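You operate a simulated robot arm through the tools that you are given. There is no shell and no other tool. Be economical: measure what you need, move in short steps, check, and stop when the job is done.

The job below is to be done with a simulated robot arm. You get a single attempt, and the scene is never put back.

JOB
The breaker tripped: pull plug T1, get the other two machines live again.
Fine: switch its outlet off first and leave it off, lay the plug on the shelf, push the breaker up, free the stop, press reset.
Where things are to end (x, y in the base frame): blue plug with the orange back within 0.06 m of [-0.03, -0.39].

The check looks at the end state, three seconds after you hand in, the way a careful person would. Anything else that was tipped, shoved, dropped, spilled or broken makes it a failure.

ROBOT AND FRAMES
A 7-joint arm with a fingered hand on a trunk, on a base that drives. Base frame: it is fixed to the floor where the robot stands at the start and does not move with it; the origin is under the middle of the robot, x ahead of it, y to its left, z up. Units: m, degrees, N and s.
With the tool pointing down near the work surface it reaches from about 0.1 to 0.56 m from the robot's upright axis, wherever it stands. Its first joint turns from -115.0 to 115.0 degrees. Places, roughly: blue socket marked one [0.2, -0.4, 1]; blue socket marked three [-0.1, -0.4, 1]; blue socket marked two [0, -0.4, 1]; breaker of the outlets [0, -0.4, 1.3]; reset button of post one [-0.3, -0.4, 1.3]; shelf of the power post marked one [-0.1, -0.4, 0.6]; stop box of post one [-0.2, -0.4, 1.3]; stop button of post one [-0.2, -0.4, 1.3]. Payload 3.1 kg.
The TCP is the grasp point between the finger pads, 0.022 m short of the fingertips. In the tool frame z runs along the fingers and y along their closing line. Largest opening 0.112 m; the body of the gripper starts 0.06 m behind the TCP. The gripper is a hand of 3 fingers: y runs from the thumb to the fingers, the wrist lies at [0, 0, -0.218] in the tool frame.
Orientation is that of the tool frame in the base frame, as a unit quaternion [x, y, z, w]. With the fingers straight down and closing along the base's y, the tool's x points along the base's -x, its y along +y and its z along -z.

CONTROLS
- The arm moves only by the tool play_rows. Its argument "plan" is a list of rows, each a list of 6 numbers: the turn, a rotation vector about the tool's x, y, z in degrees, then the shift along the tool's x, y, z in m. In form: [[rx, ry, rz, dx, dy, dz], ...]. A call has 1 to 20 rows; each row shifts and turns the commanded pose from where the row before left it, along the tool's axes as they then stand. Each row takes 0.2 s and may step no farther than 0.05 m and 8.6 degrees from the row before; otherwise, the whole call is refused. Where a pose cannot be reached the arm comes as near as it can. A force on the tool above 80 N (or 10 N above the force at the start of the call, whichever is more), or a blocked arm, ends the call early, and 0.2 s more pass. In this call time passes only in rows, and 0.2 s behind the last. It gives the time, the measured TCP pose, the force on the tool (base axes), the opening and the grip force at its end, in the units of the frame above (readings bear some noise), with the torque about the TCP (base axes, N m) and any sound that the robot's microphone picked up.
- Cameras (640 x 400 px; columns grow to the right, rows downward): "scene" is now at [-0.0508, 0.0858, 1.7784]; the picture's right is [-0.99, -0.15, 0.00], its down [-0.13, 0.84, -0.53] and it looks along [0.08, -0.52, -0.85] (base axes); focal length 278 px, centre (320, 200). "wrist" rides on the gripper at [0.066, 0.003, -0.08] in the tool frame; the picture's right is [-0.05, 1.00, 0.00], its down [-0.77, -0.04, -0.64] and it looks along [-0.64, -0.03, 0.77] (tool axes); focal length 275 px, centre (320, 200). There is no depth. A picture from a camera that has moved, and an enlarged one, comes with that camera's place and axes in the base frame and with its lens.
- get_image(camera): a new picture of that camera. The clock stands still meanwhile.
- slide_trunk(by): slides the trunk up (or, below 0, down) by that many m; the arm and the scene camera ride with it, the base frame stays. It gives what a move gives, with no picture.
- steer(legs): drives the robot by 1 to 6 legs, each [ahead, left, turn to the left] in m, m and degrees, along the robot's own axes; the way and the turn of a leg run together, so that a leg with both is an arc; at most 1.5 m and 180 degrees a leg. The arm and the cameras ride along, it lands a little off, and it stops where it bumps. It gives what a move gives.
- move_fingers(finger1, finger2, thumb_bend): sets how far each is bent, from 0 (flat) to 1 (curled in); at 0.3 the hand is open as for a grip, at 0.7 the pads meet at the TCP. One left out holds its place. A second passes; each finger stops where it meets its share of the squeeze, and holds until it gets a number again. It is the only way to open and close the hand. It gives what a move gives, with no picture; readings hold the bend of each and the force on the fingers (four entries, about 0 where the hand has none), thumb and palm.
- pan_tilt(pan, tilt): turns the head with the scene camera to pan (to the left, within 155 degrees either way) and tilt (down, from -29 to 69), counted from straight ahead of the robot. It gives what a move gives.
- enlarge(camera, box): a new picture of the part [left, top, right, bottom] of that camera's present view, enlarged. The clock stands still meanwhile.
- close_job(): hands the job in; it is judged then, once.

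Work in short steps. Places have to be worked out from the pictures, the camera data and where the tool is seen: move nearer, look again, correct. Check each grasp and each placing, and mend what went wrong. You have 120 turns and 98 pictures in all, those below and enlarged ones among them. Open the gripper and draw the arm clear of the work before you hand the job in, unless the task says otherwise; then end with one line.

The tools are called after "Emit:" as a command line: name --pt "numbers of a row" for each row, then --argument value for the rest, lists and objects as JSON in quotes. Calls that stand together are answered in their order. play_rows: Moves the arm, as the interface text tells. Its arguments: {"type":"object","properties":{"plan":{"type":"array"}},"required":["plan"]} The other tools are called the same way: slide_trunk (by) slides the trunk up or down; move_fingers (finger1, finger2, thumb_bend) moves the fingers one by one; steer (legs) drives the base; pan_tilt (pan, tilt) turns the head that bears the scene camera; get_image (camera) takes a picture; enlarge (camera, box) takes an enlarged picture of a part of a camera's view; close_job () hands the job in.

At the start:

```text
time_s: 0.0
tool_pos: [0.0583, -0.2454, 1.0009]
tool_rot: [0.0, 1.0, 0.0, 0.0]
ft_force: [0.3, -0.3, 0.2]
moment: [-0.01, -0.01, 0.02]
grip_width: 0.1116
grasp_force: 0.0
shape: jaw
bend: [0.3, 0.3, 0.3]
finger forces: [0.0, 0.0, 0.0, 0.0, 0.0, 0.0]
trunk travel left (down, up): [-0.925, 0.065]
robot x, y, heading: [-0.0007, 0.0005, -0.2]
head pan, tilt: [-81.2, 58.0]
```

scene: 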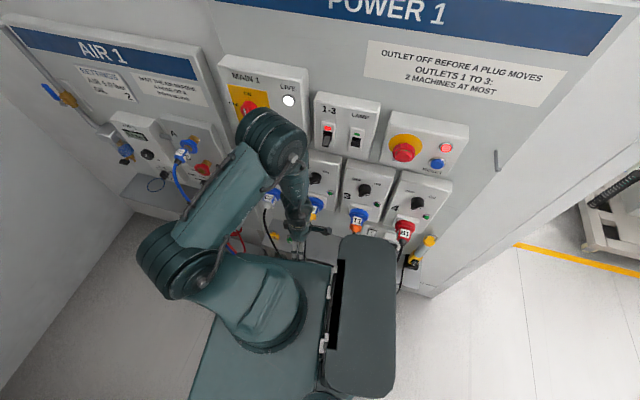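
wrist: 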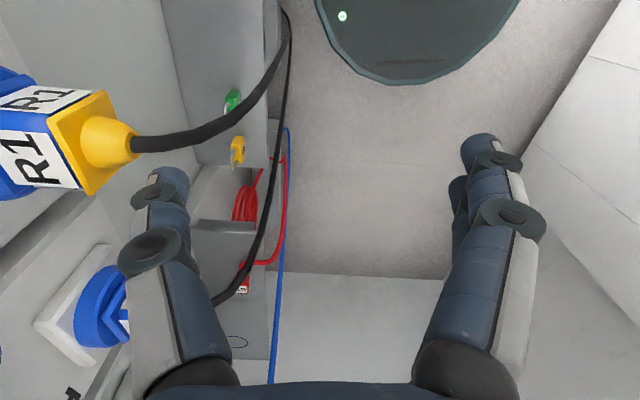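

The panel lies toward -y. I tilt the head up and look at it more squarely first.

Emit:
pan_tilt --pan -95 --tilt 50

Emit:
get_image --camera "scene"

Emit:
enlarge --camera "scene" --box '[200, 100, 440, 250]'

```text
time_s: 0.8
tool_pos: [0.0582, -0.246, 0.9985]
tool_rot: [0.0, 1.0, 0.001, 0.001]
ft_force: [0.6, 0.9, -0.6]
moment: [0.0, -0.01, -0.03]
grip_width: 0.112
grasp_force: 0.1
shape: jaw
bend: [0.3, 0.3, 0.3]
finger forces: [0.0, 0.0, 0.0, 0.0, 0.0, 0.0]
trunk travel left (down, up): [-0.925, 0.065]
robot x, y, heading: [-0.002, 0.0014, 0.1]
head pan, tilt: [-95.0, 50.0]
```

```text
95 pictures are left
camera scene: at [-0.068, 0.0772, 1.7886], right [-1.0, 0.09, 0.0], down [0.07, 0.76, -0.64], along [-0.06, -0.64, -0.77], focal length 278 px, centre (320, 200)
```

scene: 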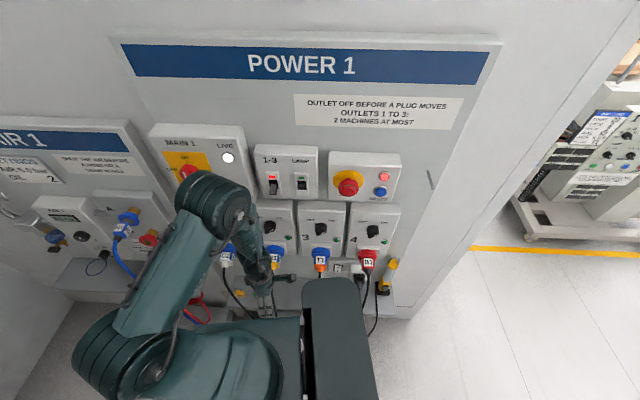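

```text
2.67 times, centred on (320, 175) of scene
camera zoom: at [-0.068, 0.0772, 1.7886], right [-1.0, 0.09, 0.0], down [0.07, 0.76, -0.64], along [-0.06, -0.64, -0.77], focal length 740 px, centre (320, 267)
```

zoom: 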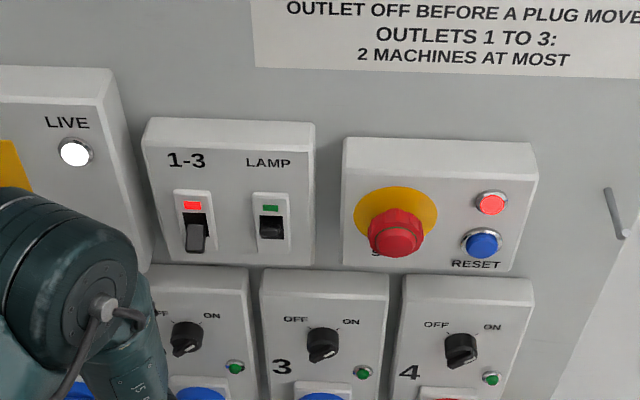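

Breaker 1-3 is down, and the LAMP breaker beside it must stay untouched. I need to read the plug labels and the knob states.

Emit:
enlarge --camera "scene" --box '[210, 195, 410, 320]'

Emit:
enlarge --camera "scene" --box '[280, 200, 360, 250]'

```text
3.20 times, centred on (310, 258) of scene
camera zoom: at [-0.068, 0.0772, 1.7886], right [-1.0, 0.09, 0.0], down [0.07, 0.76, -0.64], along [-0.06, -0.64, -0.77], focal length 888 px, centre (352, 16)
```

zoom: 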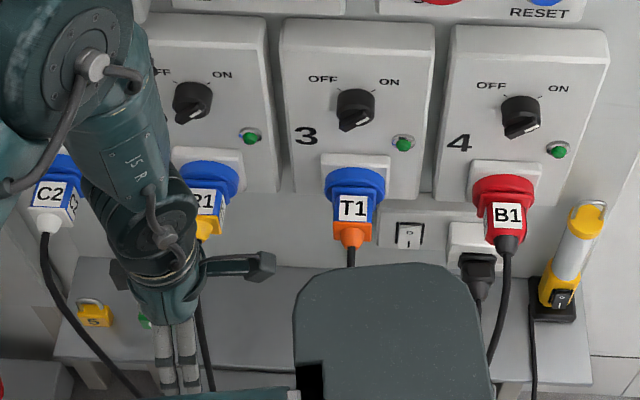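

```text
8.00 times, centred on (320, 225) of scene
camera zoom: at [-0.068, 0.0772, 1.7886], right [-1.0, 0.09, 0.0], down [0.07, 0.76, -0.64], along [-0.06, -0.64, -0.77], focal length 2220 px, centre (320, 0)
```

zoom: 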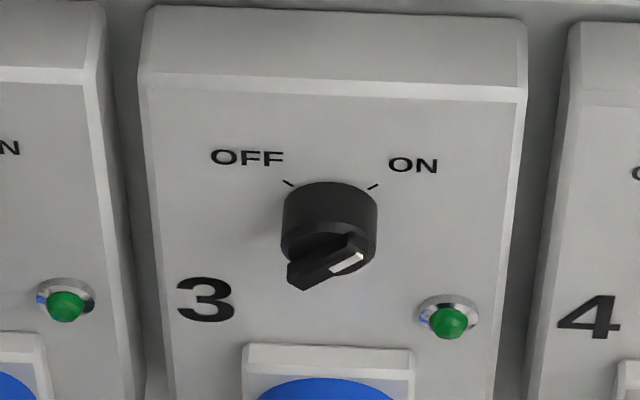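

T1 (blue, orange back) is in outlet 3 with its knob at ON. Before moving the base for better reach I check the free space around the robot.

Emit:
pan_tilt --pan 150 --tilt 45

Emit:
get_image --camera "scene"

Emit:
pan_tilt --pan -150 --tilt 50

Emit:
get_image --camera "scene"

```text
time_s: 4.2
tool_pos: [0.0585, -0.2457, 0.9993]
tool_rot: [0.0, 1.0, 0.0, -0.001]
ft_force: [-0.2, 0.0, 0.3]
moment: [-0.01, -0.01, 0.01]
grip_width: 0.112
grasp_force: 0.1
shape: jaw
bend: [0.3, 0.3, 0.3]
finger forces: [0.0, 0.1, 0.0, 0.0, 0.0, 0.0]
trunk travel left (down, up): [-0.925, 0.065]
robot x, y, heading: [0.0044, 0.0029, 0.2]
head pan, tilt: [150.0, 45.0]
```

```text
91 pictures are left
camera scene: at [-0.1318, 0.1945, 1.7955], right [0.5, 0.87, 0.0], down [0.61, -0.35, -0.71], along [-0.61, 0.35, -0.71], focal length 278 px, centre (320, 200)
```

scene: 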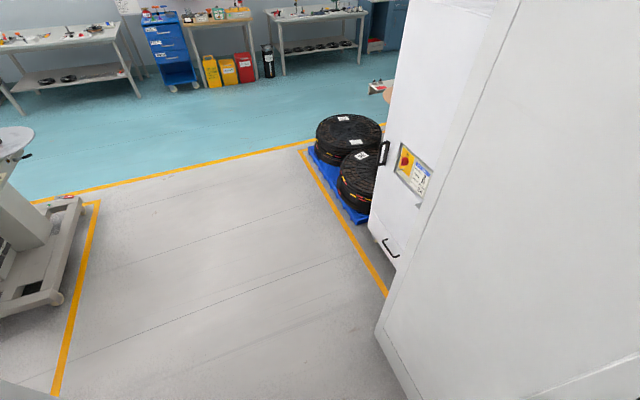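

```text
time_s: 8.3
tool_pos: [0.0583, -0.2462, 0.9987]
tool_rot: [0.0, 1.0, -0.001, 0.0]
ft_force: [-0.7, 0.8, -0.7]
moment: [0.01, -0.02, -0.01]
grip_width: 0.1118
grasp_force: 0.1
shape: jaw
bend: [0.3, 0.3, 0.3]
finger forces: [0.1, 0.0, 0.0, 0.0, 0.0, 0.0]
trunk travel left (down, up): [-0.925, 0.065]
robot x, y, heading: [0.0007, -0.0005, 0.1]
head pan, tilt: [-150.0, 50.0]
```

```text
90 pictures are left
camera scene: at [-0.1281, 0.1153, 1.7886], right [-0.5, 0.87, 0.0], down [0.66, 0.38, -0.64], along [-0.56, -0.32, -0.77], focal length 278 px, centre (320, 200)
```

scene: 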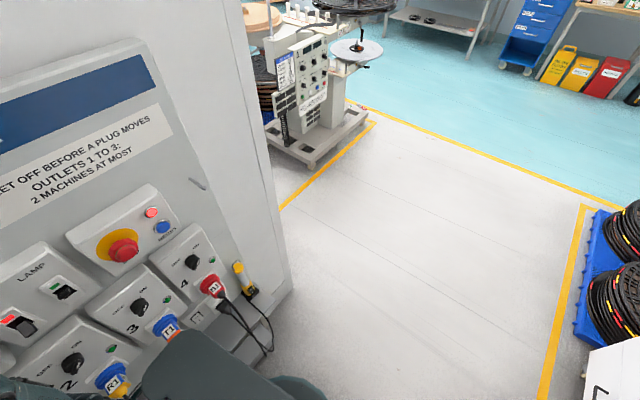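

There is free floor behind, and the wall to the left is about 0.75 m away. I move the robot left, away from the panel, then back, so the work lies ahead of the first joint.

Emit:
steer --legs '[[0, 0.12, 0], [-0.25, 0, 0]]'

Emit:
pan_tilt --pan -80 --tilt 45

Emit:
get_image --camera "scene"

```text
time_s: 10.9
tool_pos: [-0.1905, -0.129, 0.9992]
tool_rot: [-0.002, 1.0, 0.0, 0.0]
ft_force: [-0.9, 0.9, 0.5]
moment: [0.02, 0.02, 0.01]
grip_width: 0.1122
grasp_force: 0.1
shape: jaw
bend: [0.3, 0.3, 0.3]
finger forces: [0.0, 0.1, 0.0, 0.0, 0.1, 0.0]
trunk travel left (down, up): [-0.925, 0.065]
robot x, y, heading: [-0.2534, 0.119, 0.0]
head pan, tilt: [-150.0, 50.0]
```

```text
time_s: 12.4
tool_pos: [-0.1908, -0.1281, 1.0008]
tool_rot: [-0.003, 1.0, -0.001, 0.0]
ft_force: [-0.8, -0.1, 0.1]
moment: [0.02, 0.02, 0.02]
grip_width: 0.1118
grasp_force: 0.1
shape: jaw
bend: [0.3, 0.3, 0.3]
finger forces: [0.0, 0.0, 0.0, 0.0, 0.0, 0.0]
trunk travel left (down, up): [-0.925, 0.065]
robot x, y, heading: [-0.2529, 0.1192, 0.1]
head pan, tilt: [-80.0, 45.0]
```

```text
89 pictures are left
camera scene: at [-0.2975, 0.1906, 1.7955], right [-0.98, -0.18, 0.0], down [-0.13, 0.7, -0.71], along [0.13, -0.7, -0.71], focal length 278 px, centre (320, 200)
```

scene: 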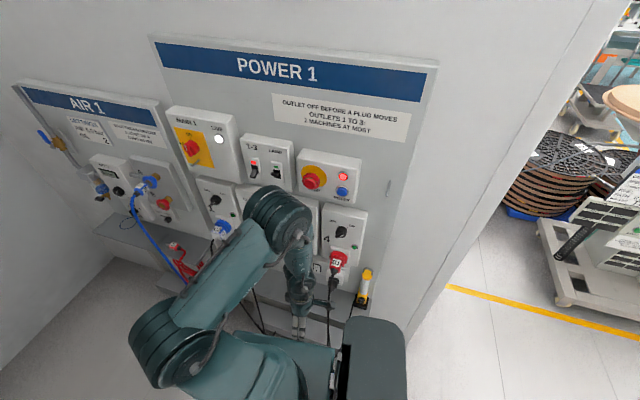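

The reset button triangulates to about (-0.256, -0.351, 1.29). A horizontal tool needs more standoff, so I drive a bit further left, raise the trunk, and swing the tool to horizontal.

Emit:
steer --legs '[[0, 0.15, 0]]'

Emit:
slide_trunk --by 0.06

Emit:
play_rows --pt "8.2 0 0 -0.01 0 0" --pt "8.2 0 0 -0.01 -0.01 0" --pt "8.2 0 0 -0.01 -0.015 0" --pt "8.2 0 0 -0.01 -0.015 0" --pt "8.2 0 0 -0.01 -0.015 0.01" --pt "8.2 0 0 -0.01 -0.015 0.01" --pt "8.2 0 0 0 -0.01 0.01" --pt "8.2 0 0 0 -0.01 0.01" --pt "8.2 0 0 0 -0.01 0.01" --pt "8.2 0 0 0 0 0.01" --pt "8 0 0 0 0 0"

```text
time_s: 13.7
tool_pos: [-0.191, 0.0192, 0.9992]
tool_rot: [-0.003, 1.0, 0.001, -0.001]
ft_force: [0.0, -0.3, 0.8]
moment: [0.01, 0.02, -0.01]
grip_width: 0.1117
grasp_force: 0.1
shape: jaw
bend: [0.3, 0.3, 0.3]
finger forces: [0.0, 0.0, 0.0, 0.0, 0.0, 0.0]
trunk travel left (down, up): [-0.925, 0.065]
robot x, y, heading: [-0.2514, 0.2683, 0.3]
head pan, tilt: [-80.0, 45.0]
```

```text
time_s: 14.7
tool_pos: [-0.1914, 0.0195, 1.0592]
tool_rot: [-0.003, 1.0, 0.0, 0.0]
ft_force: [-0.1, -0.2, -0.2]
moment: [0.02, -0.02, -0.01]
grip_width: 0.1118
grasp_force: 0.1
shape: jaw
bend: [0.3, 0.3, 0.3]
finger forces: [0.0, 0.0, 0.0, 0.1, 0.0, 0.0]
trunk travel left (down, up): [-0.985, 0.005]
robot x, y, heading: [-0.2512, 0.2664, 0.6]
head pan, tilt: [-80.0, 45.0]
```

```text
time_s: 17.1
tool_pos: [-0.123, -0.0948, 1.0675]
tool_rot: [0.014, 0.748, -0.663, 0.027]
ft_force: [0.5, 0.4, 0.1]
moment: [-0.02, 0.03, 0.01]
grip_width: 0.1118
grasp_force: 0.1
shape: jaw
bend: [0.3, 0.3, 0.3]
finger forces: [0.0, 0.0, 0.0, 0.0, 0.1, 0.1]
out of reach, approached as far as the arm can: row 2
trunk travel left (down, up): [-0.985, 0.005]
robot x, y, heading: [-0.2504, 0.267, 0.3]
head pan, tilt: [-80.0, 45.0]
```

The swing worked. Now I roll the tool -90° so the camera sits above the hand.

Emit:
play_rows --pt "0 0 -8.2 0 0 0" --pt "0 0 -8.2 0 0 0" --pt "0 0 -8.2 0 0 0" --pt "0 0 -8.2 0 0 0" --pt "0 0 -8.2 0 0 0" --pt "0 0 -8.2 0 0 0" --pt "0 0 -8.2 0 0 0" --pt "0 0 -8.2 0 0 0" --pt "0 0 -8.2 0 0 0" --pt "0 0 -8.2 0 0 0" --pt "0 0 -8 0 0 0" --pt "0 0 0 0 0 0"

Emit:
get_image --camera "wrist"

Emit:
get_image --camera "scene"

```text
time_s: 19.7
tool_pos: [-0.1229, -0.0961, 1.067]
tool_rot: [-0.519, 0.54, -0.486, -0.449]
ft_force: [0.3, 0.2, -1.3]
moment: [-0.01, 0.04, -0.01]
grip_width: 0.1118
grasp_force: 0.0
shape: jaw
bend: [0.3, 0.3, 0.3]
finger forces: [0.0, 0.1, 0.0, 0.1, 0.0, 0.0]
trunk travel left (down, up): [-0.985, 0.005]
robot x, y, heading: [-0.2487, 0.2623, 0.2]
head pan, tilt: [-80.0, 45.0]
```

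```text
88 pictures are left
camera wrist: at [-0.1314, -0.0239, 1.1405], right [-0.99, -0.01, -0.1], down [0.07, 0.73, -0.68], along [0.08, -0.69, -0.72], focal length 275 px, centre (320, 200)
```

wrist: 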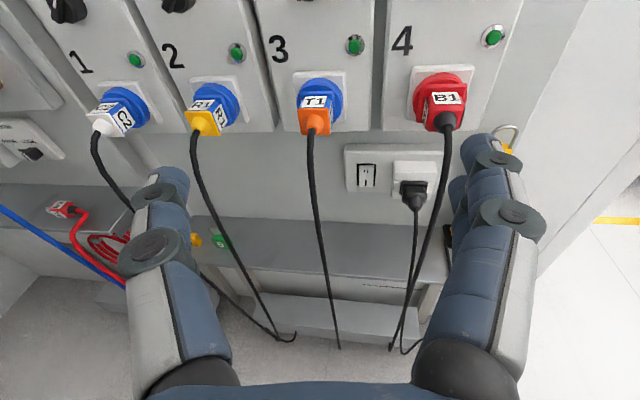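

```text
87 pictures are left
camera scene: at [-0.2983, 0.3388, 1.8555], right [-0.98, -0.18, 0.0], down [-0.13, 0.7, -0.71], along [0.13, -0.7, -0.71], focal length 278 px, centre (320, 200)
```

scene: 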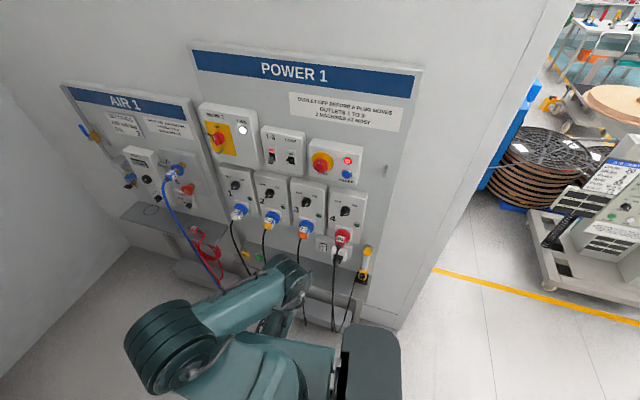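

The view is clear now. I level the tool (pitch +7°, roll -3.4°, yaw -1°), raise it toward the knob row, and zoom on the panel to triangulate.

Emit:
play_rows --pt "-1 3.5 -3.4 0.03 0 0" --pt "0 3.5 0 0.04 0 0" --pt "0 0 0 0.04 0 0" --pt "0 0 0 0 0 0" --pt "0 0 0 0 0 0"

Emit:
get_image --camera "wrist"

Emit:
enlarge --camera "scene" --box '[200, 110, 400, 235]'

```text
time_s: 20.9
tool_pos: [-0.1252, -0.1009, 1.1743]
tool_rot: [0.501, -0.5, 0.5, 0.5]
ft_force: [-0.1, -0.5, -0.1]
moment: [-0.01, 0.02, 0.03]
grip_width: 0.112
grasp_force: 0.0
shape: jaw
bend: [0.3, 0.3, 0.3]
finger forces: [0.0, 0.0, 0.0, 0.0, 0.0, 0.0]
trunk travel left (down, up): [-0.985, 0.005]
robot x, y, heading: [-0.2513, 0.2693, 0.4]
head pan, tilt: [-80.0, 45.0]
```

```text
86 pictures are left
camera wrist: at [-0.1282, -0.0214, 1.2409], right [-1.0, 0.0, -0.05], down [0.04, 0.64, -0.77], along [0.03, -0.77, -0.64], focal length 275 px, centre (320, 200)
```

wrist: 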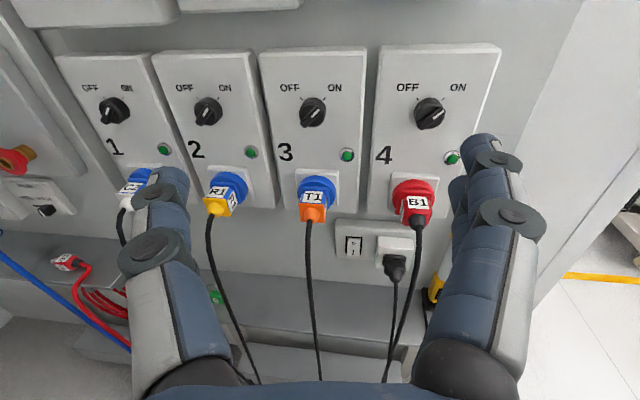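

```text
3.20 times, centred on (300, 172) of scene
camera zoom: at [-0.2982, 0.3391, 1.8555], right [-0.98, -0.18, 0.0], down [-0.13, 0.7, -0.71], along [0.13, -0.7, -0.71], focal length 888 px, centre (384, 288)
```

zoom: 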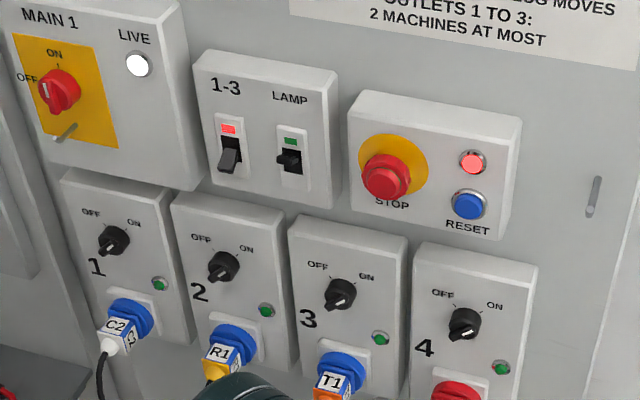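

The tool is level. Knob 3 triangulates to about (-0.111, -0.383, 1.097). I zoom in to see the bar's orientation and the LED clearance.

Emit:
enlarge --camera "wrist" --box '[264, 70, 360, 130]'

Emit:
enlarge --camera "wrist" --box '[256, 130, 384, 210]'

```text
6.67 times, centred on (312, 100) of wrist
camera zoom: at [-0.1282, -0.0214, 1.2409], right [-1.0, 0.0, -0.05], down [0.04, 0.64, -0.77], along [0.03, -0.77, -0.64], focal length 1835 px, centre (373, 867)
```

zoom: 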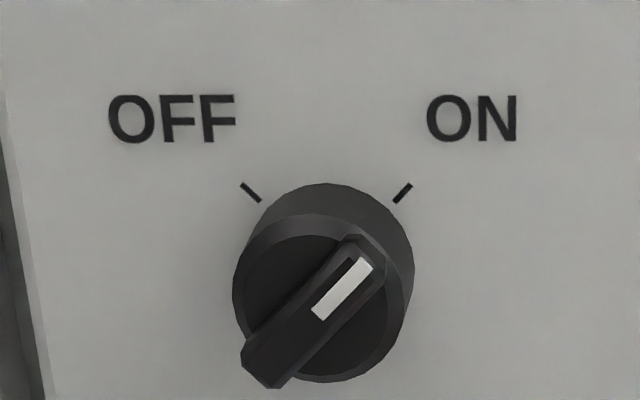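

```text
5.00 times, centred on (320, 170) of wrist
camera zoom: at [-0.1282, -0.0214, 1.2409], right [-1.0, 0.0, -0.05], down [0.04, 0.64, -0.77], along [0.03, -0.77, -0.64], focal length 1376 px, centre (320, 350)
```

zoom: 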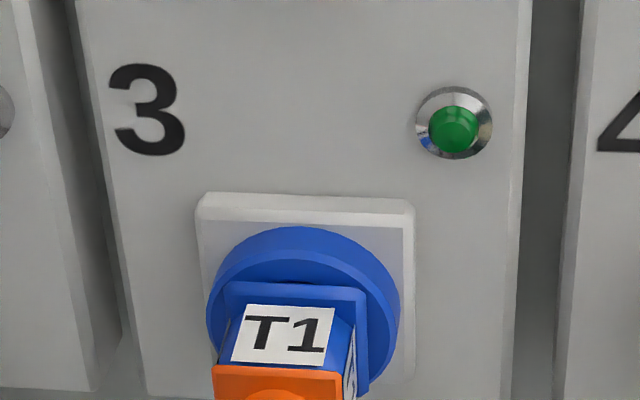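

Ticks are at ±45°. Box face y is about -0.40, knob centre about (-0.111, 1.090), bar top about y -0.375. I narrow the fingers, move in front of the knob and roll +45°, so the fingers straddle the bar.

Emit:
move_fingers --finger1 0.5 --finger2 0.5 --thumb_bend 0.5

Emit:
play_rows --pt "0 0 0 -0.03 -0.007 0.04" --pt "0 0 0 -0.03 -0.007 0.04" --pt "0 0 0 -0.024 0 0.04" --pt "0 0 8.5 0 0 0.04" --pt "0 0 8.5 0 0 0.03" --pt "0 0 8.5 0 0 0" --pt "0 0 8.5 0 0 0" --pt "0 0 8.5 0 0 0" --pt "0 0 2.5 0 0 0" --pt "0 0 0 0 0 0"

Emit:
get_image --camera "wrist"

Emit:
enlarge --camera "scene" --box '[200, 110, 400, 235]'

```text
time_s: 21.9
tool_pos: [-0.1245, -0.1024, 1.1746]
tool_rot: [0.501, -0.5, 0.5, 0.499]
ft_force: [0.3, -0.4, 0.4]
moment: [0.0, -0.01, -0.02]
grip_width: 0.0557
grasp_force: 0.1
shape: fingers
bend: [0.5, 0.5, 0.5]
finger forces: [0.0, 0.1, 0.0, 0.1, 0.0, 0.0]
trunk travel left (down, up): [-0.985, 0.005]
robot x, y, heading: [-0.2499, 0.2625, 0.5]
head pan, tilt: [-80.0, 45.0]
```

```text
refused: row 1 steps farther than a row can; nothing moved
```

```text
82 pictures are left
camera wrist: at [-0.1283, -0.0216, 1.2407], right [-1.0, 0.0, -0.05], down [0.04, 0.64, -0.77], along [0.03, -0.77, -0.64], focal length 275 px, centre (320, 200)
```

wrist: 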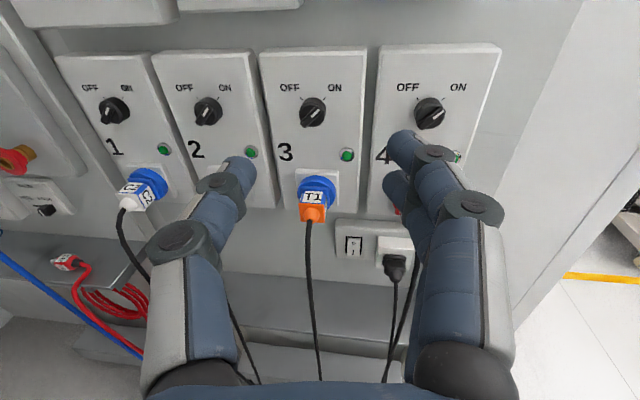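

```text
3.20 times, centred on (300, 172) of scene
camera zoom: at [-0.2983, 0.3388, 1.8555], right [-0.98, -0.18, 0.0], down [-0.13, 0.7, -0.71], along [0.13, -0.7, -0.71], focal length 888 px, centre (384, 288)
```

zoom: 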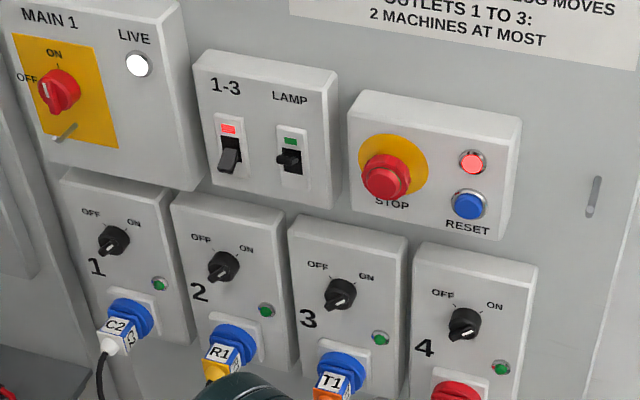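

The row step was just over the limit, so I use smaller steps.

Emit:
play_rows --pt "0 0 0 -0.028 -0.005 0.03" --pt "0 0 0 -0.028 -0.005 0.03" --pt "0 0 0 -0.028 -0.004 0.03" --pt "0 0 8.5 0 0 0.04" --pt "0 0 8.5 0 0 0.04" --pt "0 0 8.5 0 0 0.028" --pt "0 0 8.5 0 0 0" --pt "0 0 8.5 0 0 0" --pt "0 0 2.5 0 0 0" --pt "0 0 0 0 0 0"

Emit:
get_image --camera "wrist"

Emit:
enlarge --camera "scene" --box '[240, 150, 400, 250]'

```text
time_s: 24.1
tool_pos: [-0.1351, -0.2933, 1.1031]
tool_rot: [-0.271, 0.655, -0.652, -0.27]
ft_force: [-0.3, -0.8, -0.1]
moment: [0.0, -0.04, 0.01]
grip_width: 0.0558
grasp_force: 0.1
shape: fingers
bend: [0.5, 0.5, 0.5]
finger forces: [0.0, 0.0, 0.1, 0.0, 0.1, 0.0]
out of reach, approached as far as the arm can: row 4
trunk travel left (down, up): [-0.985, 0.005]
robot x, y, heading: [-0.2534, 0.2664, 0.1]
head pan, tilt: [-80.0, 45.0]
```

```text
80 pictures are left
camera wrist: at [-0.1837, -0.2141, 1.1474], right [-0.67, 0.0, -0.74], down [0.57, 0.64, -0.52], along [0.47, -0.77, -0.43], focal length 275 px, centre (320, 200)
```

wrist: 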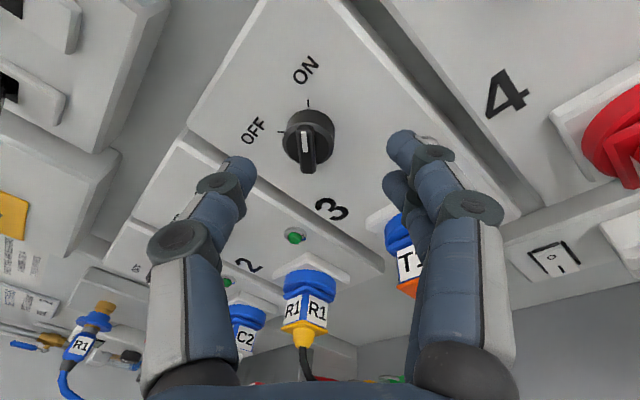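

```text
4.00 times, centred on (320, 200) of scene
camera zoom: at [-0.2992, 0.3371, 1.8556], right [-0.98, -0.18, 0.0], down [-0.13, 0.7, -0.71], along [0.13, -0.7, -0.71], focal length 1110 px, centre (320, 200)
```

zoom: 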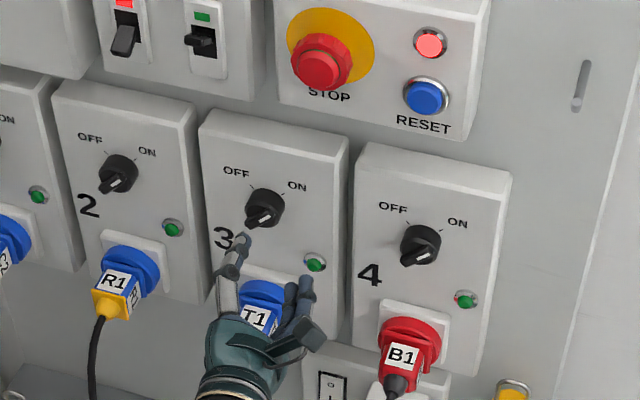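

The roll is right, but a reach limit left the tool about 24 mm right of and 13 mm above the aim. I correct along the tool axes.

Emit:
play_rows --pt "0 0 0 -0.013 -0.004 0" --pt "0 0 0 -0.013 -0.004 0" --pt "0 0 0 0 0 0" --pt "0 0 0 0 0 0"

Emit:
get_image --camera "wrist"

```text
time_s: 25.1
tool_pos: [-0.116, -0.293, 1.0947]
tool_rot: [-0.271, 0.655, -0.652, -0.27]
ft_force: [0.4, 0.4, -0.8]
moment: [-0.02, -0.02, -0.01]
grip_width: 0.0554
grasp_force: 0.0
shape: fingers
bend: [0.5, 0.5, 0.5]
finger forces: [0.1, 0.0, 0.0, 0.1, 0.0, 0.0]
out of reach, approached as far as the arm can: row 2
trunk travel left (down, up): [-0.985, 0.005]
robot x, y, heading: [-0.2536, 0.2626, 0.0]
head pan, tilt: [-80.0, 45.0]
```

```text
78 pictures are left
camera wrist: at [-0.1649, -0.2128, 1.1384], right [-0.67, 0.0, -0.74], down [0.57, 0.64, -0.52], along [0.47, -0.77, -0.43], focal length 275 px, centre (320, 200)
```

wrist: 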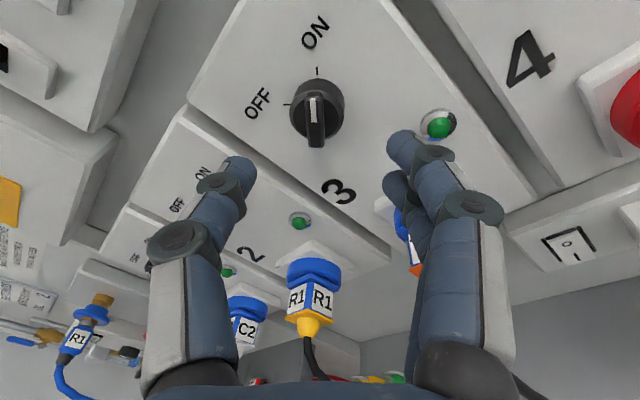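

The reach limit costs me a few millimetres. I drive the base slightly forward and recentre the tool on the knob.

Emit:
steer --legs '[[0.06, 0, 0]]'

Emit:
play_rows --pt "0 0 0 0.018 0.021 0" --pt "0 0 0 0.018 0.021 0" --pt "0 0 0 0 0 0" --pt "0 0 0 0 0 0"

```text
time_s: 26.1
tool_pos: [-0.057, -0.2908, 1.0951]
tool_rot: [-0.271, 0.654, -0.653, -0.27]
ft_force: [0.0, -0.4, -0.2]
moment: [0.01, 0.0, 0.03]
grip_width: 0.0555
grasp_force: 0.1
shape: fingers
bend: [0.5, 0.5, 0.5]
finger forces: [0.1, 0.1, 0.1, 0.0, 0.0, 0.1]
trunk travel left (down, up): [-0.985, 0.005]
robot x, y, heading: [-0.1902, 0.2649, 0.4]
head pan, tilt: [-80.0, 45.0]
```

```text
time_s: 27.1
tool_pos: [-0.1131, -0.2921, 1.0916]
tool_rot: [-0.271, 0.654, -0.652, -0.271]
ft_force: [0.3, 0.1, -0.2]
moment: [-0.02, 0.05, 0.04]
grip_width: 0.0557
grasp_force: 0.1
shape: fingers
bend: [0.5, 0.5, 0.5]
finger forces: [0.0, 0.0, 0.0, 0.0, 0.0, 0.0]
trunk travel left (down, up): [-0.985, 0.005]
robot x, y, heading: [-0.193, 0.2658, 0.3]
head pan, tilt: [-80.0, 45.0]
```

I'm on target. I advance toward the knob and check before closing.

Emit:
play_rows --pt "0 0 0 -0.002 0 0.02" --pt "0 0 0 0 0 0.02" --pt "0 0 0 0 0 0.02" --pt "0 0 0 0 0 0.01" --pt "0 0 0 0 0 0"

Emit:
get_image --camera "wrist"

Emit:
enlarge --camera "scene" --box '[230, 150, 390, 250]'

```text
time_s: 28.3
tool_pos: [-0.1119, -0.3621, 1.0897]
tool_rot: [-0.271, 0.654, -0.653, -0.27]
ft_force: [-0.1, -0.5, -0.6]
moment: [-0.01, -0.02, 0.02]
grip_width: 0.0554
grasp_force: 0.1
shape: fingers
bend: [0.5, 0.5, 0.5]
finger forces: [0.0, 0.0, 0.0, 0.0, 0.0, 0.0]
trunk travel left (down, up): [-0.985, 0.005]
robot x, y, heading: [-0.1859, 0.2653, 0.4]
head pan, tilt: [-80.0, 45.0]
```

```text
77 pictures are left
camera wrist: at [-0.1599, -0.2819, 1.1337], right [-0.67, 0.0, -0.74], down [0.57, 0.64, -0.52], along [0.47, -0.77, -0.43], focal length 275 px, centre (320, 200)
```

wrist: 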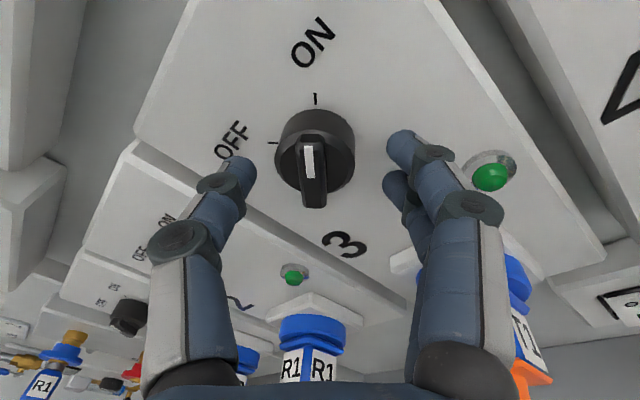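

```text
4.00 times, centred on (310, 200) of scene
camera zoom: at [-0.2384, 0.3398, 1.8555], right [-0.98, -0.18, 0.0], down [-0.13, 0.7, -0.71], along [0.13, -0.7, -0.71], focal length 1110 px, centre (360, 200)
```

zoom: 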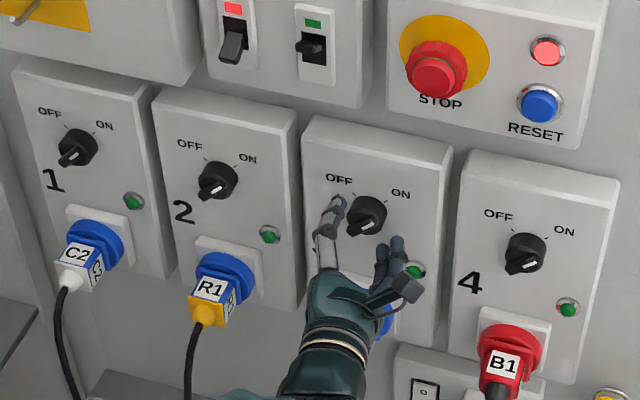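

Centred to about 2 mm. I advance 8 mm and close on the bar.

Emit:
play_rows --pt "0 0 0 0 -0.002 0.004" --pt "0 0 0 0 0 0.004" --pt "0 0 0 0 0 0"

Emit:
move_fingers --finger1 0.7 --finger2 0.7 --thumb_bend 0.7

Emit:
get_image --camera "wrist"

```text
time_s: 29.1
tool_pos: [-0.1096, -0.3712, 1.0921]
tool_rot: [-0.272, 0.654, -0.653, -0.27]
ft_force: [-0.3, 0.2, 0.4]
moment: [0.01, -0.01, -0.03]
grip_width: 0.0552
grasp_force: 0.1
shape: fingers
bend: [0.5, 0.5, 0.5]
finger forces: [0.0, 0.1, 0.1, 0.0, 0.0, 0.0]
trunk travel left (down, up): [-0.985, 0.005]
robot x, y, heading: [-0.1918, 0.2678, 0.5]
head pan, tilt: [-80.0, 45.0]
```

```text
time_s: 30.1
tool_pos: [-0.1098, -0.371, 1.0918]
tool_rot: [-0.271, 0.654, -0.653, -0.271]
ft_force: [0.6, -2.8, 2.0]
moment: [-0.02, -0.02, -0.03]
grip_width: 0.0292
grasp_force: 11.2
shape: fingers
bend: [0.61, 0.62, 0.63]
finger forces: [5.9, 5.0, 0.0, 0.0, 12.1, 0.0]
trunk travel left (down, up): [-0.985, 0.005]
robot x, y, heading: [-0.1919, 0.2652, 0.5]
head pan, tilt: [-80.0, 45.0]
```

```text
75 pictures are left
camera wrist: at [-0.1586, -0.2911, 1.1347], right [-0.67, 0.0, -0.74], down [0.57, 0.64, -0.52], along [0.47, -0.77, -0.43], focal length 275 px, centre (320, 200)
```

wrist: 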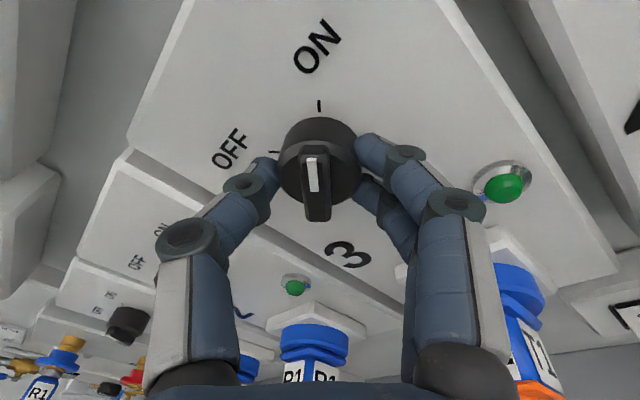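

The fingers grip the cylinder rather than the bar. I reopen, back off 13 mm and close on the bar for positive drive.

Emit:
move_fingers --finger1 0.55 --finger2 0.55 --thumb_bend 0.55

Emit:
play_rows --pt "0 0 0 0 0 -0.013" --pt "0 0 0 0 -0.001 0"

Emit:
move_fingers --finger1 0.7 --finger2 0.7 --thumb_bend 0.7

Emit:
get_image --camera "wrist"

```text
time_s: 31.1
tool_pos: [-0.1102, -0.3706, 1.0908]
tool_rot: [-0.271, 0.654, -0.653, -0.269]
ft_force: [-0.3, 0.0, 0.1]
moment: [0.01, 0.0, -0.02]
grip_width: 0.0402
grasp_force: 0.0
shape: fingers
bend: [0.55, 0.55, 0.55]
finger forces: [0.0, 0.0, 0.1, 0.1, 0.0, 0.0]
trunk travel left (down, up): [-0.985, 0.005]
robot x, y, heading: [-0.1922, 0.2655, 0.4]
head pan, tilt: [-80.0, 45.0]
```

```text
time_s: 31.7
tool_pos: [-0.1109, -0.3574, 1.09]
tool_rot: [-0.272, 0.654, -0.653, -0.269]
ft_force: [-0.4, -0.1, -0.8]
moment: [-0.02, 0.0, 0.01]
grip_width: 0.0403
grasp_force: 0.1
shape: fingers
bend: [0.55, 0.55, 0.55]
finger forces: [0.0, 0.0, 0.0, 0.1, 0.0, 0.1]
trunk travel left (down, up): [-0.985, 0.005]
robot x, y, heading: [-0.1893, 0.2668, 0.1]
head pan, tilt: [-80.0, 45.0]
```

```text
time_s: 32.7
tool_pos: [-0.1103, -0.3577, 1.0901]
tool_rot: [-0.272, 0.654, -0.652, -0.27]
ft_force: [-1.9, 3.0, -5.2]
moment: [0.18, -0.04, -0.16]
grip_width: 0.0155
grasp_force: 6.8
shape: fingers
bend: [0.65, 0.64, 0.67]
finger forces: [6.1, 4.9, 0.1, 0.0, 3.5, 0.0]
trunk travel left (down, up): [-0.985, 0.005]
robot x, y, heading: [-0.191, 0.2643, 0.4]
head pan, tilt: [-80.0, 45.0]
```

```text
74 pictures are left
camera wrist: at [-0.1595, -0.2772, 1.1345], right [-0.67, 0.0, -0.74], down [0.57, 0.64, -0.52], along [0.47, -0.77, -0.43], focal length 275 px, centre (320, 200)
```

wrist: 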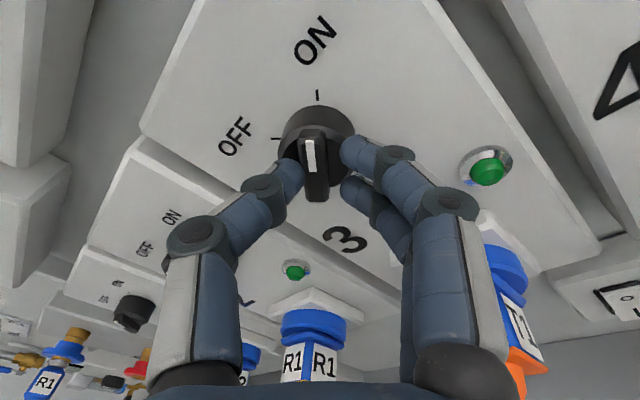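

The bar is pinched. Turn 90° counter-clockwise to OFF.

Emit:
play_rows --pt "0 0 -8.2 0 0 0" --pt "0 0 -8.2 0 0 0" --pt "0 0 -8.2 0 0 0" --pt "0 0 -8.2 0 0 0" --pt "0 0 -8.2 0 0 0" --pt "0 0 -8.2 0 0 0" --pt "0 0 -8.2 0 0 0" --pt "0 0 -8.2 0 0 0" --pt "0 0 -8.2 0 0 0" --pt "0 0 -8.2 0 0 0" --pt "0 0 -8.0 0 0 0" --pt "0 0 0 0 0 0"

Emit:
get_image --camera "wrist"

```text
time_s: 35.3
tool_pos: [-0.1107, -0.3569, 1.0922]
tool_rot: [0.653, -0.271, 0.271, 0.653]
ft_force: [-7.5, 4.5, 2.4]
moment: [-0.09, -0.12, -0.25]
grip_width: 0.0152
grasp_force: 8.9
shape: fingers
bend: [0.64, 0.65, 0.68]
finger forces: [4.7, 9.7, 0.0, 0.1, 3.2, 0.0]
trunk travel left (down, up): [-0.985, 0.005]
robot x, y, heading: [-0.1921, 0.2666, 0.4]
head pan, tilt: [-80.0, 45.0]
```

```text
73 pictures are left
camera wrist: at [-0.0653, -0.2767, 1.1401], right [-0.74, 0.0, 0.67], down [-0.52, 0.64, -0.57], along [-0.43, -0.77, -0.47], focal length 275 px, centre (320, 200)
```

wrist: 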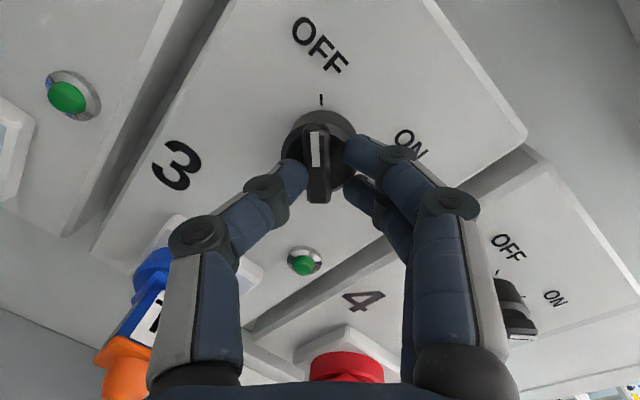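

The knob now points at OFF. I release, back away, and roll upright.

Emit:
move_fingers --finger1 0.5 --finger2 0.5 --thumb_bend 0.5

Emit:
play_rows --pt "0 0 0 0 0 -0.03" --pt "0 0 0 0 0 -0.04" --pt "0 0 8.2 0 0 -0.03" --pt "0 0 8.2 0 0 0" --pt "0 0 8.2 0 0 0" --pt "0 0 8.2 0 0 0" --pt "0 0 8.2 0 0 0" --pt "0 0 4 0 0 0" --pt "0 0 0 0 0 0"

Emit:
get_image --camera "wrist"

Emit:
enlarge --camera "scene" --box '[230, 130, 390, 230]'

```text
time_s: 36.3
tool_pos: [-0.107, -0.3582, 1.0904]
tool_rot: [0.655, -0.27, 0.271, 0.652]
ft_force: [-0.3, -0.8, 0.4]
moment: [-0.04, 0.02, -0.02]
grip_width: 0.0546
grasp_force: 0.0
shape: fingers
bend: [0.5, 0.5, 0.5]
finger forces: [0.0, 0.0, 0.1, 0.0, 0.1, 0.1]
trunk travel left (down, up): [-0.985, 0.005]
robot x, y, heading: [-0.1933, 0.2628, 0.3]
head pan, tilt: [-80.0, 45.0]
```

```text
time_s: 38.3
tool_pos: [-0.1067, -0.2578, 1.0913]
tool_rot: [0.501, -0.5, 0.5, 0.499]
ft_force: [-0.6, -0.1, -0.2]
moment: [-0.01, 0.01, 0.0]
grip_width: 0.0547
grasp_force: 0.0
shape: fingers
bend: [0.5, 0.5, 0.5]
finger forces: [0.0, 0.0, 0.0, 0.0, 0.1, 0.0]
trunk travel left (down, up): [-0.985, 0.005]
robot x, y, heading: [-0.1917, 0.2655, 0.1]
head pan, tilt: [-80.0, 45.0]
```

```text
72 pictures are left
camera wrist: at [-0.1116, -0.178, 1.1567], right [-1.0, 0.0, -0.05], down [0.04, 0.64, -0.77], along [0.03, -0.77, -0.64], focal length 275 px, centre (320, 200)
```

wrist: 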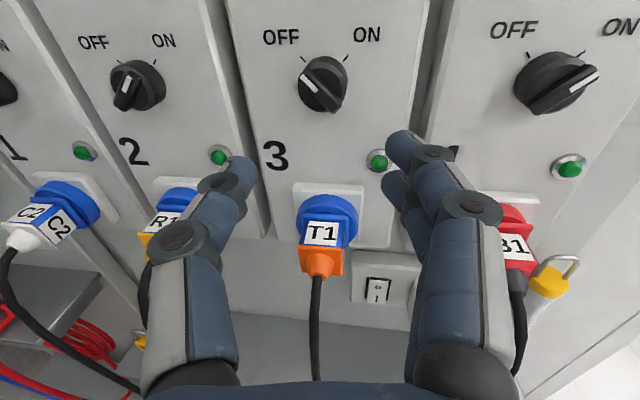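

```text
4.00 times, centred on (310, 180) of scene
camera zoom: at [-0.2385, 0.3392, 1.8555], right [-0.98, -0.18, 0.0], down [-0.13, 0.7, -0.71], along [0.13, -0.7, -0.71], focal length 1110 px, centre (360, 280)
```

zoom: 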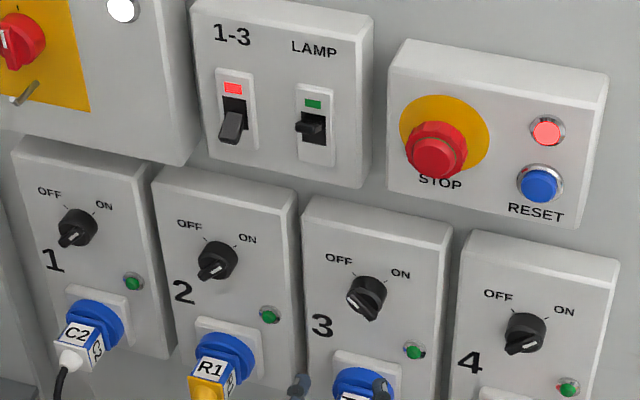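

Knob 3 reads OFF. T1's back end triangulates to about (-0.103, -0.33, 0.96), with the plug sticking straight out. I lower the tool to that height and open a bit more.

Emit:
move_fingers --finger1 0.4 --finger2 0.4 --thumb_bend 0.4

Emit:
play_rows --pt "0 0 0 0 0 -0.03" --pt "0 0 0 -0.04 0 0" --pt "0 0 0 -0.045 0 0" --pt "0 0 0 -0.045 0 0" --pt "0 0 0 0 0 0" --pt "0 0 0 0 0 0"

Emit:
get_image --camera "wrist"

Emit:
enlarge --camera "scene" --box '[230, 170, 390, 270]'

```text
time_s: 39.3
tool_pos: [-0.1091, -0.2575, 1.0911]
tool_rot: [0.501, -0.5, 0.5, 0.499]
ft_force: [0.2, 0.0, 0.0]
moment: [0.03, 0.0, 0.02]
grip_width: 0.0831
grasp_force: 0.1
shape: fingers
bend: [0.4, 0.4, 0.4]
finger forces: [0.0, 0.0, 0.1, 0.1, 0.0, 0.0]
trunk travel left (down, up): [-0.985, 0.005]
robot x, y, heading: [-0.1922, 0.2653, 0.3]
head pan, tilt: [-80.0, 45.0]
```

```text
time_s: 40.7
tool_pos: [-0.1085, -0.2251, 0.9681]
tool_rot: [-0.5, 0.5, -0.5, -0.5]
ft_force: [-0.1, -0.1, 0.0]
moment: [0.0, -0.04, 0.02]
grip_width: 0.0837
grasp_force: 0.0
shape: fingers
bend: [0.4, 0.4, 0.4]
finger forces: [0.1, 0.1, 0.0, 0.0, 0.0, 0.0]
out of reach, approached as far as the arm can: row 4
trunk travel left (down, up): [-0.985, 0.005]
robot x, y, heading: [-0.1917, 0.2654, 0.4]
head pan, tilt: [-80.0, 45.0]
```

```text
70 pictures are left
camera wrist: at [-0.1111, -0.1448, 1.0334], right [-1.0, 0.0, -0.05], down [0.03, 0.64, -0.77], along [0.03, -0.77, -0.64], focal length 275 px, centre (320, 200)
```

wrist: 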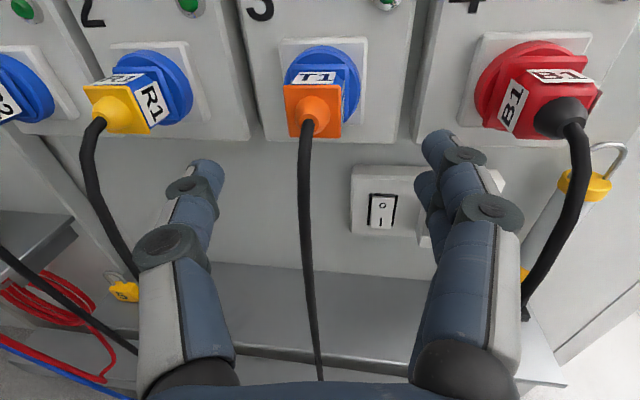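

```text
4.00 times, centred on (310, 220) of scene
camera zoom: at [-0.2387, 0.3392, 1.8555], right [-0.98, -0.18, 0.0], down [-0.13, 0.7, -0.71], along [0.13, -0.7, -0.71], focal length 1110 px, centre (360, 120)
```

zoom: 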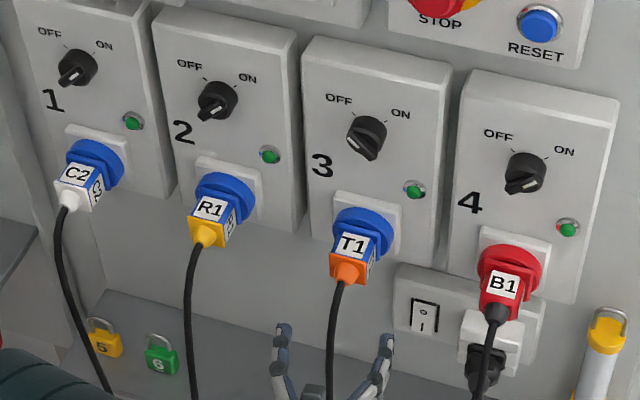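

The plug axis is at about x -0.104, z 0.958. I use the trunk for the last 10 mm down, then advance in straight steps with the fingers straddling the body.

Emit:
slide_trunk --by -0.01

Emit:
play_rows --pt "0 0 0 0 -0.004 0.03" --pt "0 0 0 0 0 0.03" --pt "0 0 0 0 0 0.02" --pt "0 0 0 0 0 0"

Emit:
get_image --camera "wrist"

Emit:
enlarge --camera "scene" --box '[270, 180, 350, 230]'

```text
time_s: 41.3
tool_pos: [-0.1075, -0.2242, 0.9582]
tool_rot: [0.5, -0.5, 0.5, 0.5]
ft_force: [0.7, 0.6, 0.4]
moment: [0.01, 0.01, -0.01]
grip_width: 0.0836
grasp_force: 0.1
shape: fingers
bend: [0.4, 0.4, 0.4]
finger forces: [0.0, 0.0, 0.0, 0.1, 0.0, 0.0]
trunk travel left (down, up): [-0.975, 0.015]
robot x, y, heading: [-0.191, 0.2643, 0.5]
head pan, tilt: [-80.0, 45.0]
```

```text
time_s: 42.3
tool_pos: [-0.1082, -0.2697, 0.977]
tool_rot: [0.501, -0.5, 0.5, 0.499]
ft_force: [0.2, -0.2, -0.3]
moment: [-0.04, 0.02, 0.0]
grip_width: 0.0837
grasp_force: 0.0
shape: fingers
bend: [0.4, 0.4, 0.4]
finger forces: [0.0, 0.1, 0.1, 0.0, 0.1, 0.1]
out of reach, approached as far as the arm can: row 1, 2, 3
trunk travel left (down, up): [-0.975, 0.015]
robot x, y, heading: [-0.1936, 0.2623, 0.2]
head pan, tilt: [-80.0, 45.0]
```

```text
68 pictures are left
camera wrist: at [-0.1117, -0.1894, 1.0436], right [-1.0, 0.0, -0.05], down [0.03, 0.64, -0.77], along [0.03, -0.77, -0.64], focal length 275 px, centre (320, 200)
```

wrist: 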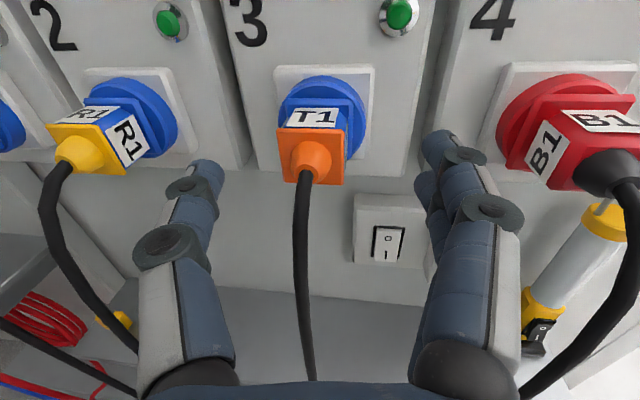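

```text
8.00 times, centred on (310, 205) of scene
camera zoom: at [-0.2382, 0.3394, 1.8455], right [-0.98, -0.18, 0.0], down [-0.13, 0.7, -0.71], along [0.13, -0.7, -0.71], focal length 2220 px, centre (400, 160)
```

zoom: 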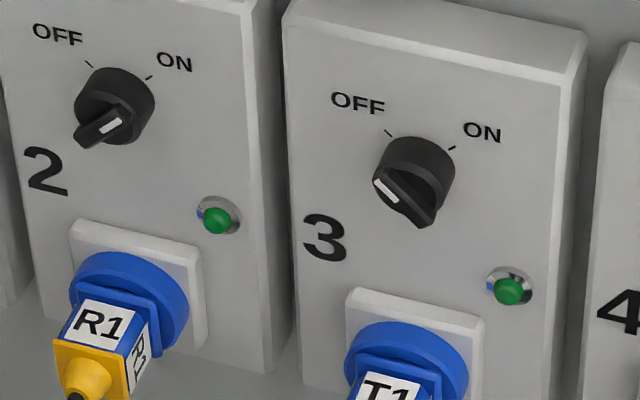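

The arm is at its low limit, so I back off, lower the trunk 0.15 m, raise the arm by the same amount, and continue with free reach.

Emit:
play_rows --pt "0 0 0 0 0 -0.04" --pt "0 0 0 0.03 0 0" --pt "0 0 0 0 0 0"

Emit:
slide_trunk --by -0.17

Emit:
play_rows --pt "0 0 0 0.04 0 0" --pt "0 0 0 0.04 0 0" --pt "0 0 0 0.03 0 0" --pt "0 0 0 0.01 0 0" --pt "0 0 0 0 0 0"

```text
time_s: 43.1
tool_pos: [-0.1088, -0.2305, 1.0066]
tool_rot: [0.501, -0.501, 0.5, 0.498]
ft_force: [0.3, -0.3, 1.1]
moment: [0.0, 0.04, 0.0]
grip_width: 0.084
grasp_force: 0.1
shape: fingers
bend: [0.4, 0.4, 0.4]
finger forces: [0.0, 0.0, 0.0, 0.0, 0.1, 0.0]
trunk travel left (down, up): [-0.975, 0.015]
robot x, y, heading: [-0.1894, 0.2643, 0.2]
head pan, tilt: [-80.0, 45.0]
```

```text
time_s: 45.0
tool_pos: [-0.108, -0.2316, 0.8365]
tool_rot: [0.501, -0.5, 0.5, 0.499]
ft_force: [0.4, -0.4, 0.0]
moment: [0.0, -0.01, 0.0]
grip_width: 0.0836
grasp_force: 0.0
shape: fingers
bend: [0.4, 0.4, 0.4]
finger forces: [0.0, 0.1, 0.1, 0.1, 0.0, 0.0]
trunk travel left (down, up): [-0.805, 0.185]
robot x, y, heading: [-0.1907, 0.2656, 0.3]
head pan, tilt: [-80.0, 45.0]
```

```text
time_s: 46.2
tool_pos: [-0.1088, -0.2315, 0.9566]
tool_rot: [0.5, -0.5, 0.5, 0.5]
ft_force: [-0.5, 0.6, -0.5]
moment: [0.01, 0.03, -0.03]
grip_width: 0.0837
grasp_force: 0.1
shape: fingers
bend: [0.4, 0.4, 0.4]
finger forces: [0.0, 0.1, 0.0, 0.0, 0.0, 0.0]
trunk travel left (down, up): [-0.805, 0.185]
robot x, y, heading: [-0.191, 0.266, 0.4]
head pan, tilt: [-80.0, 45.0]
```

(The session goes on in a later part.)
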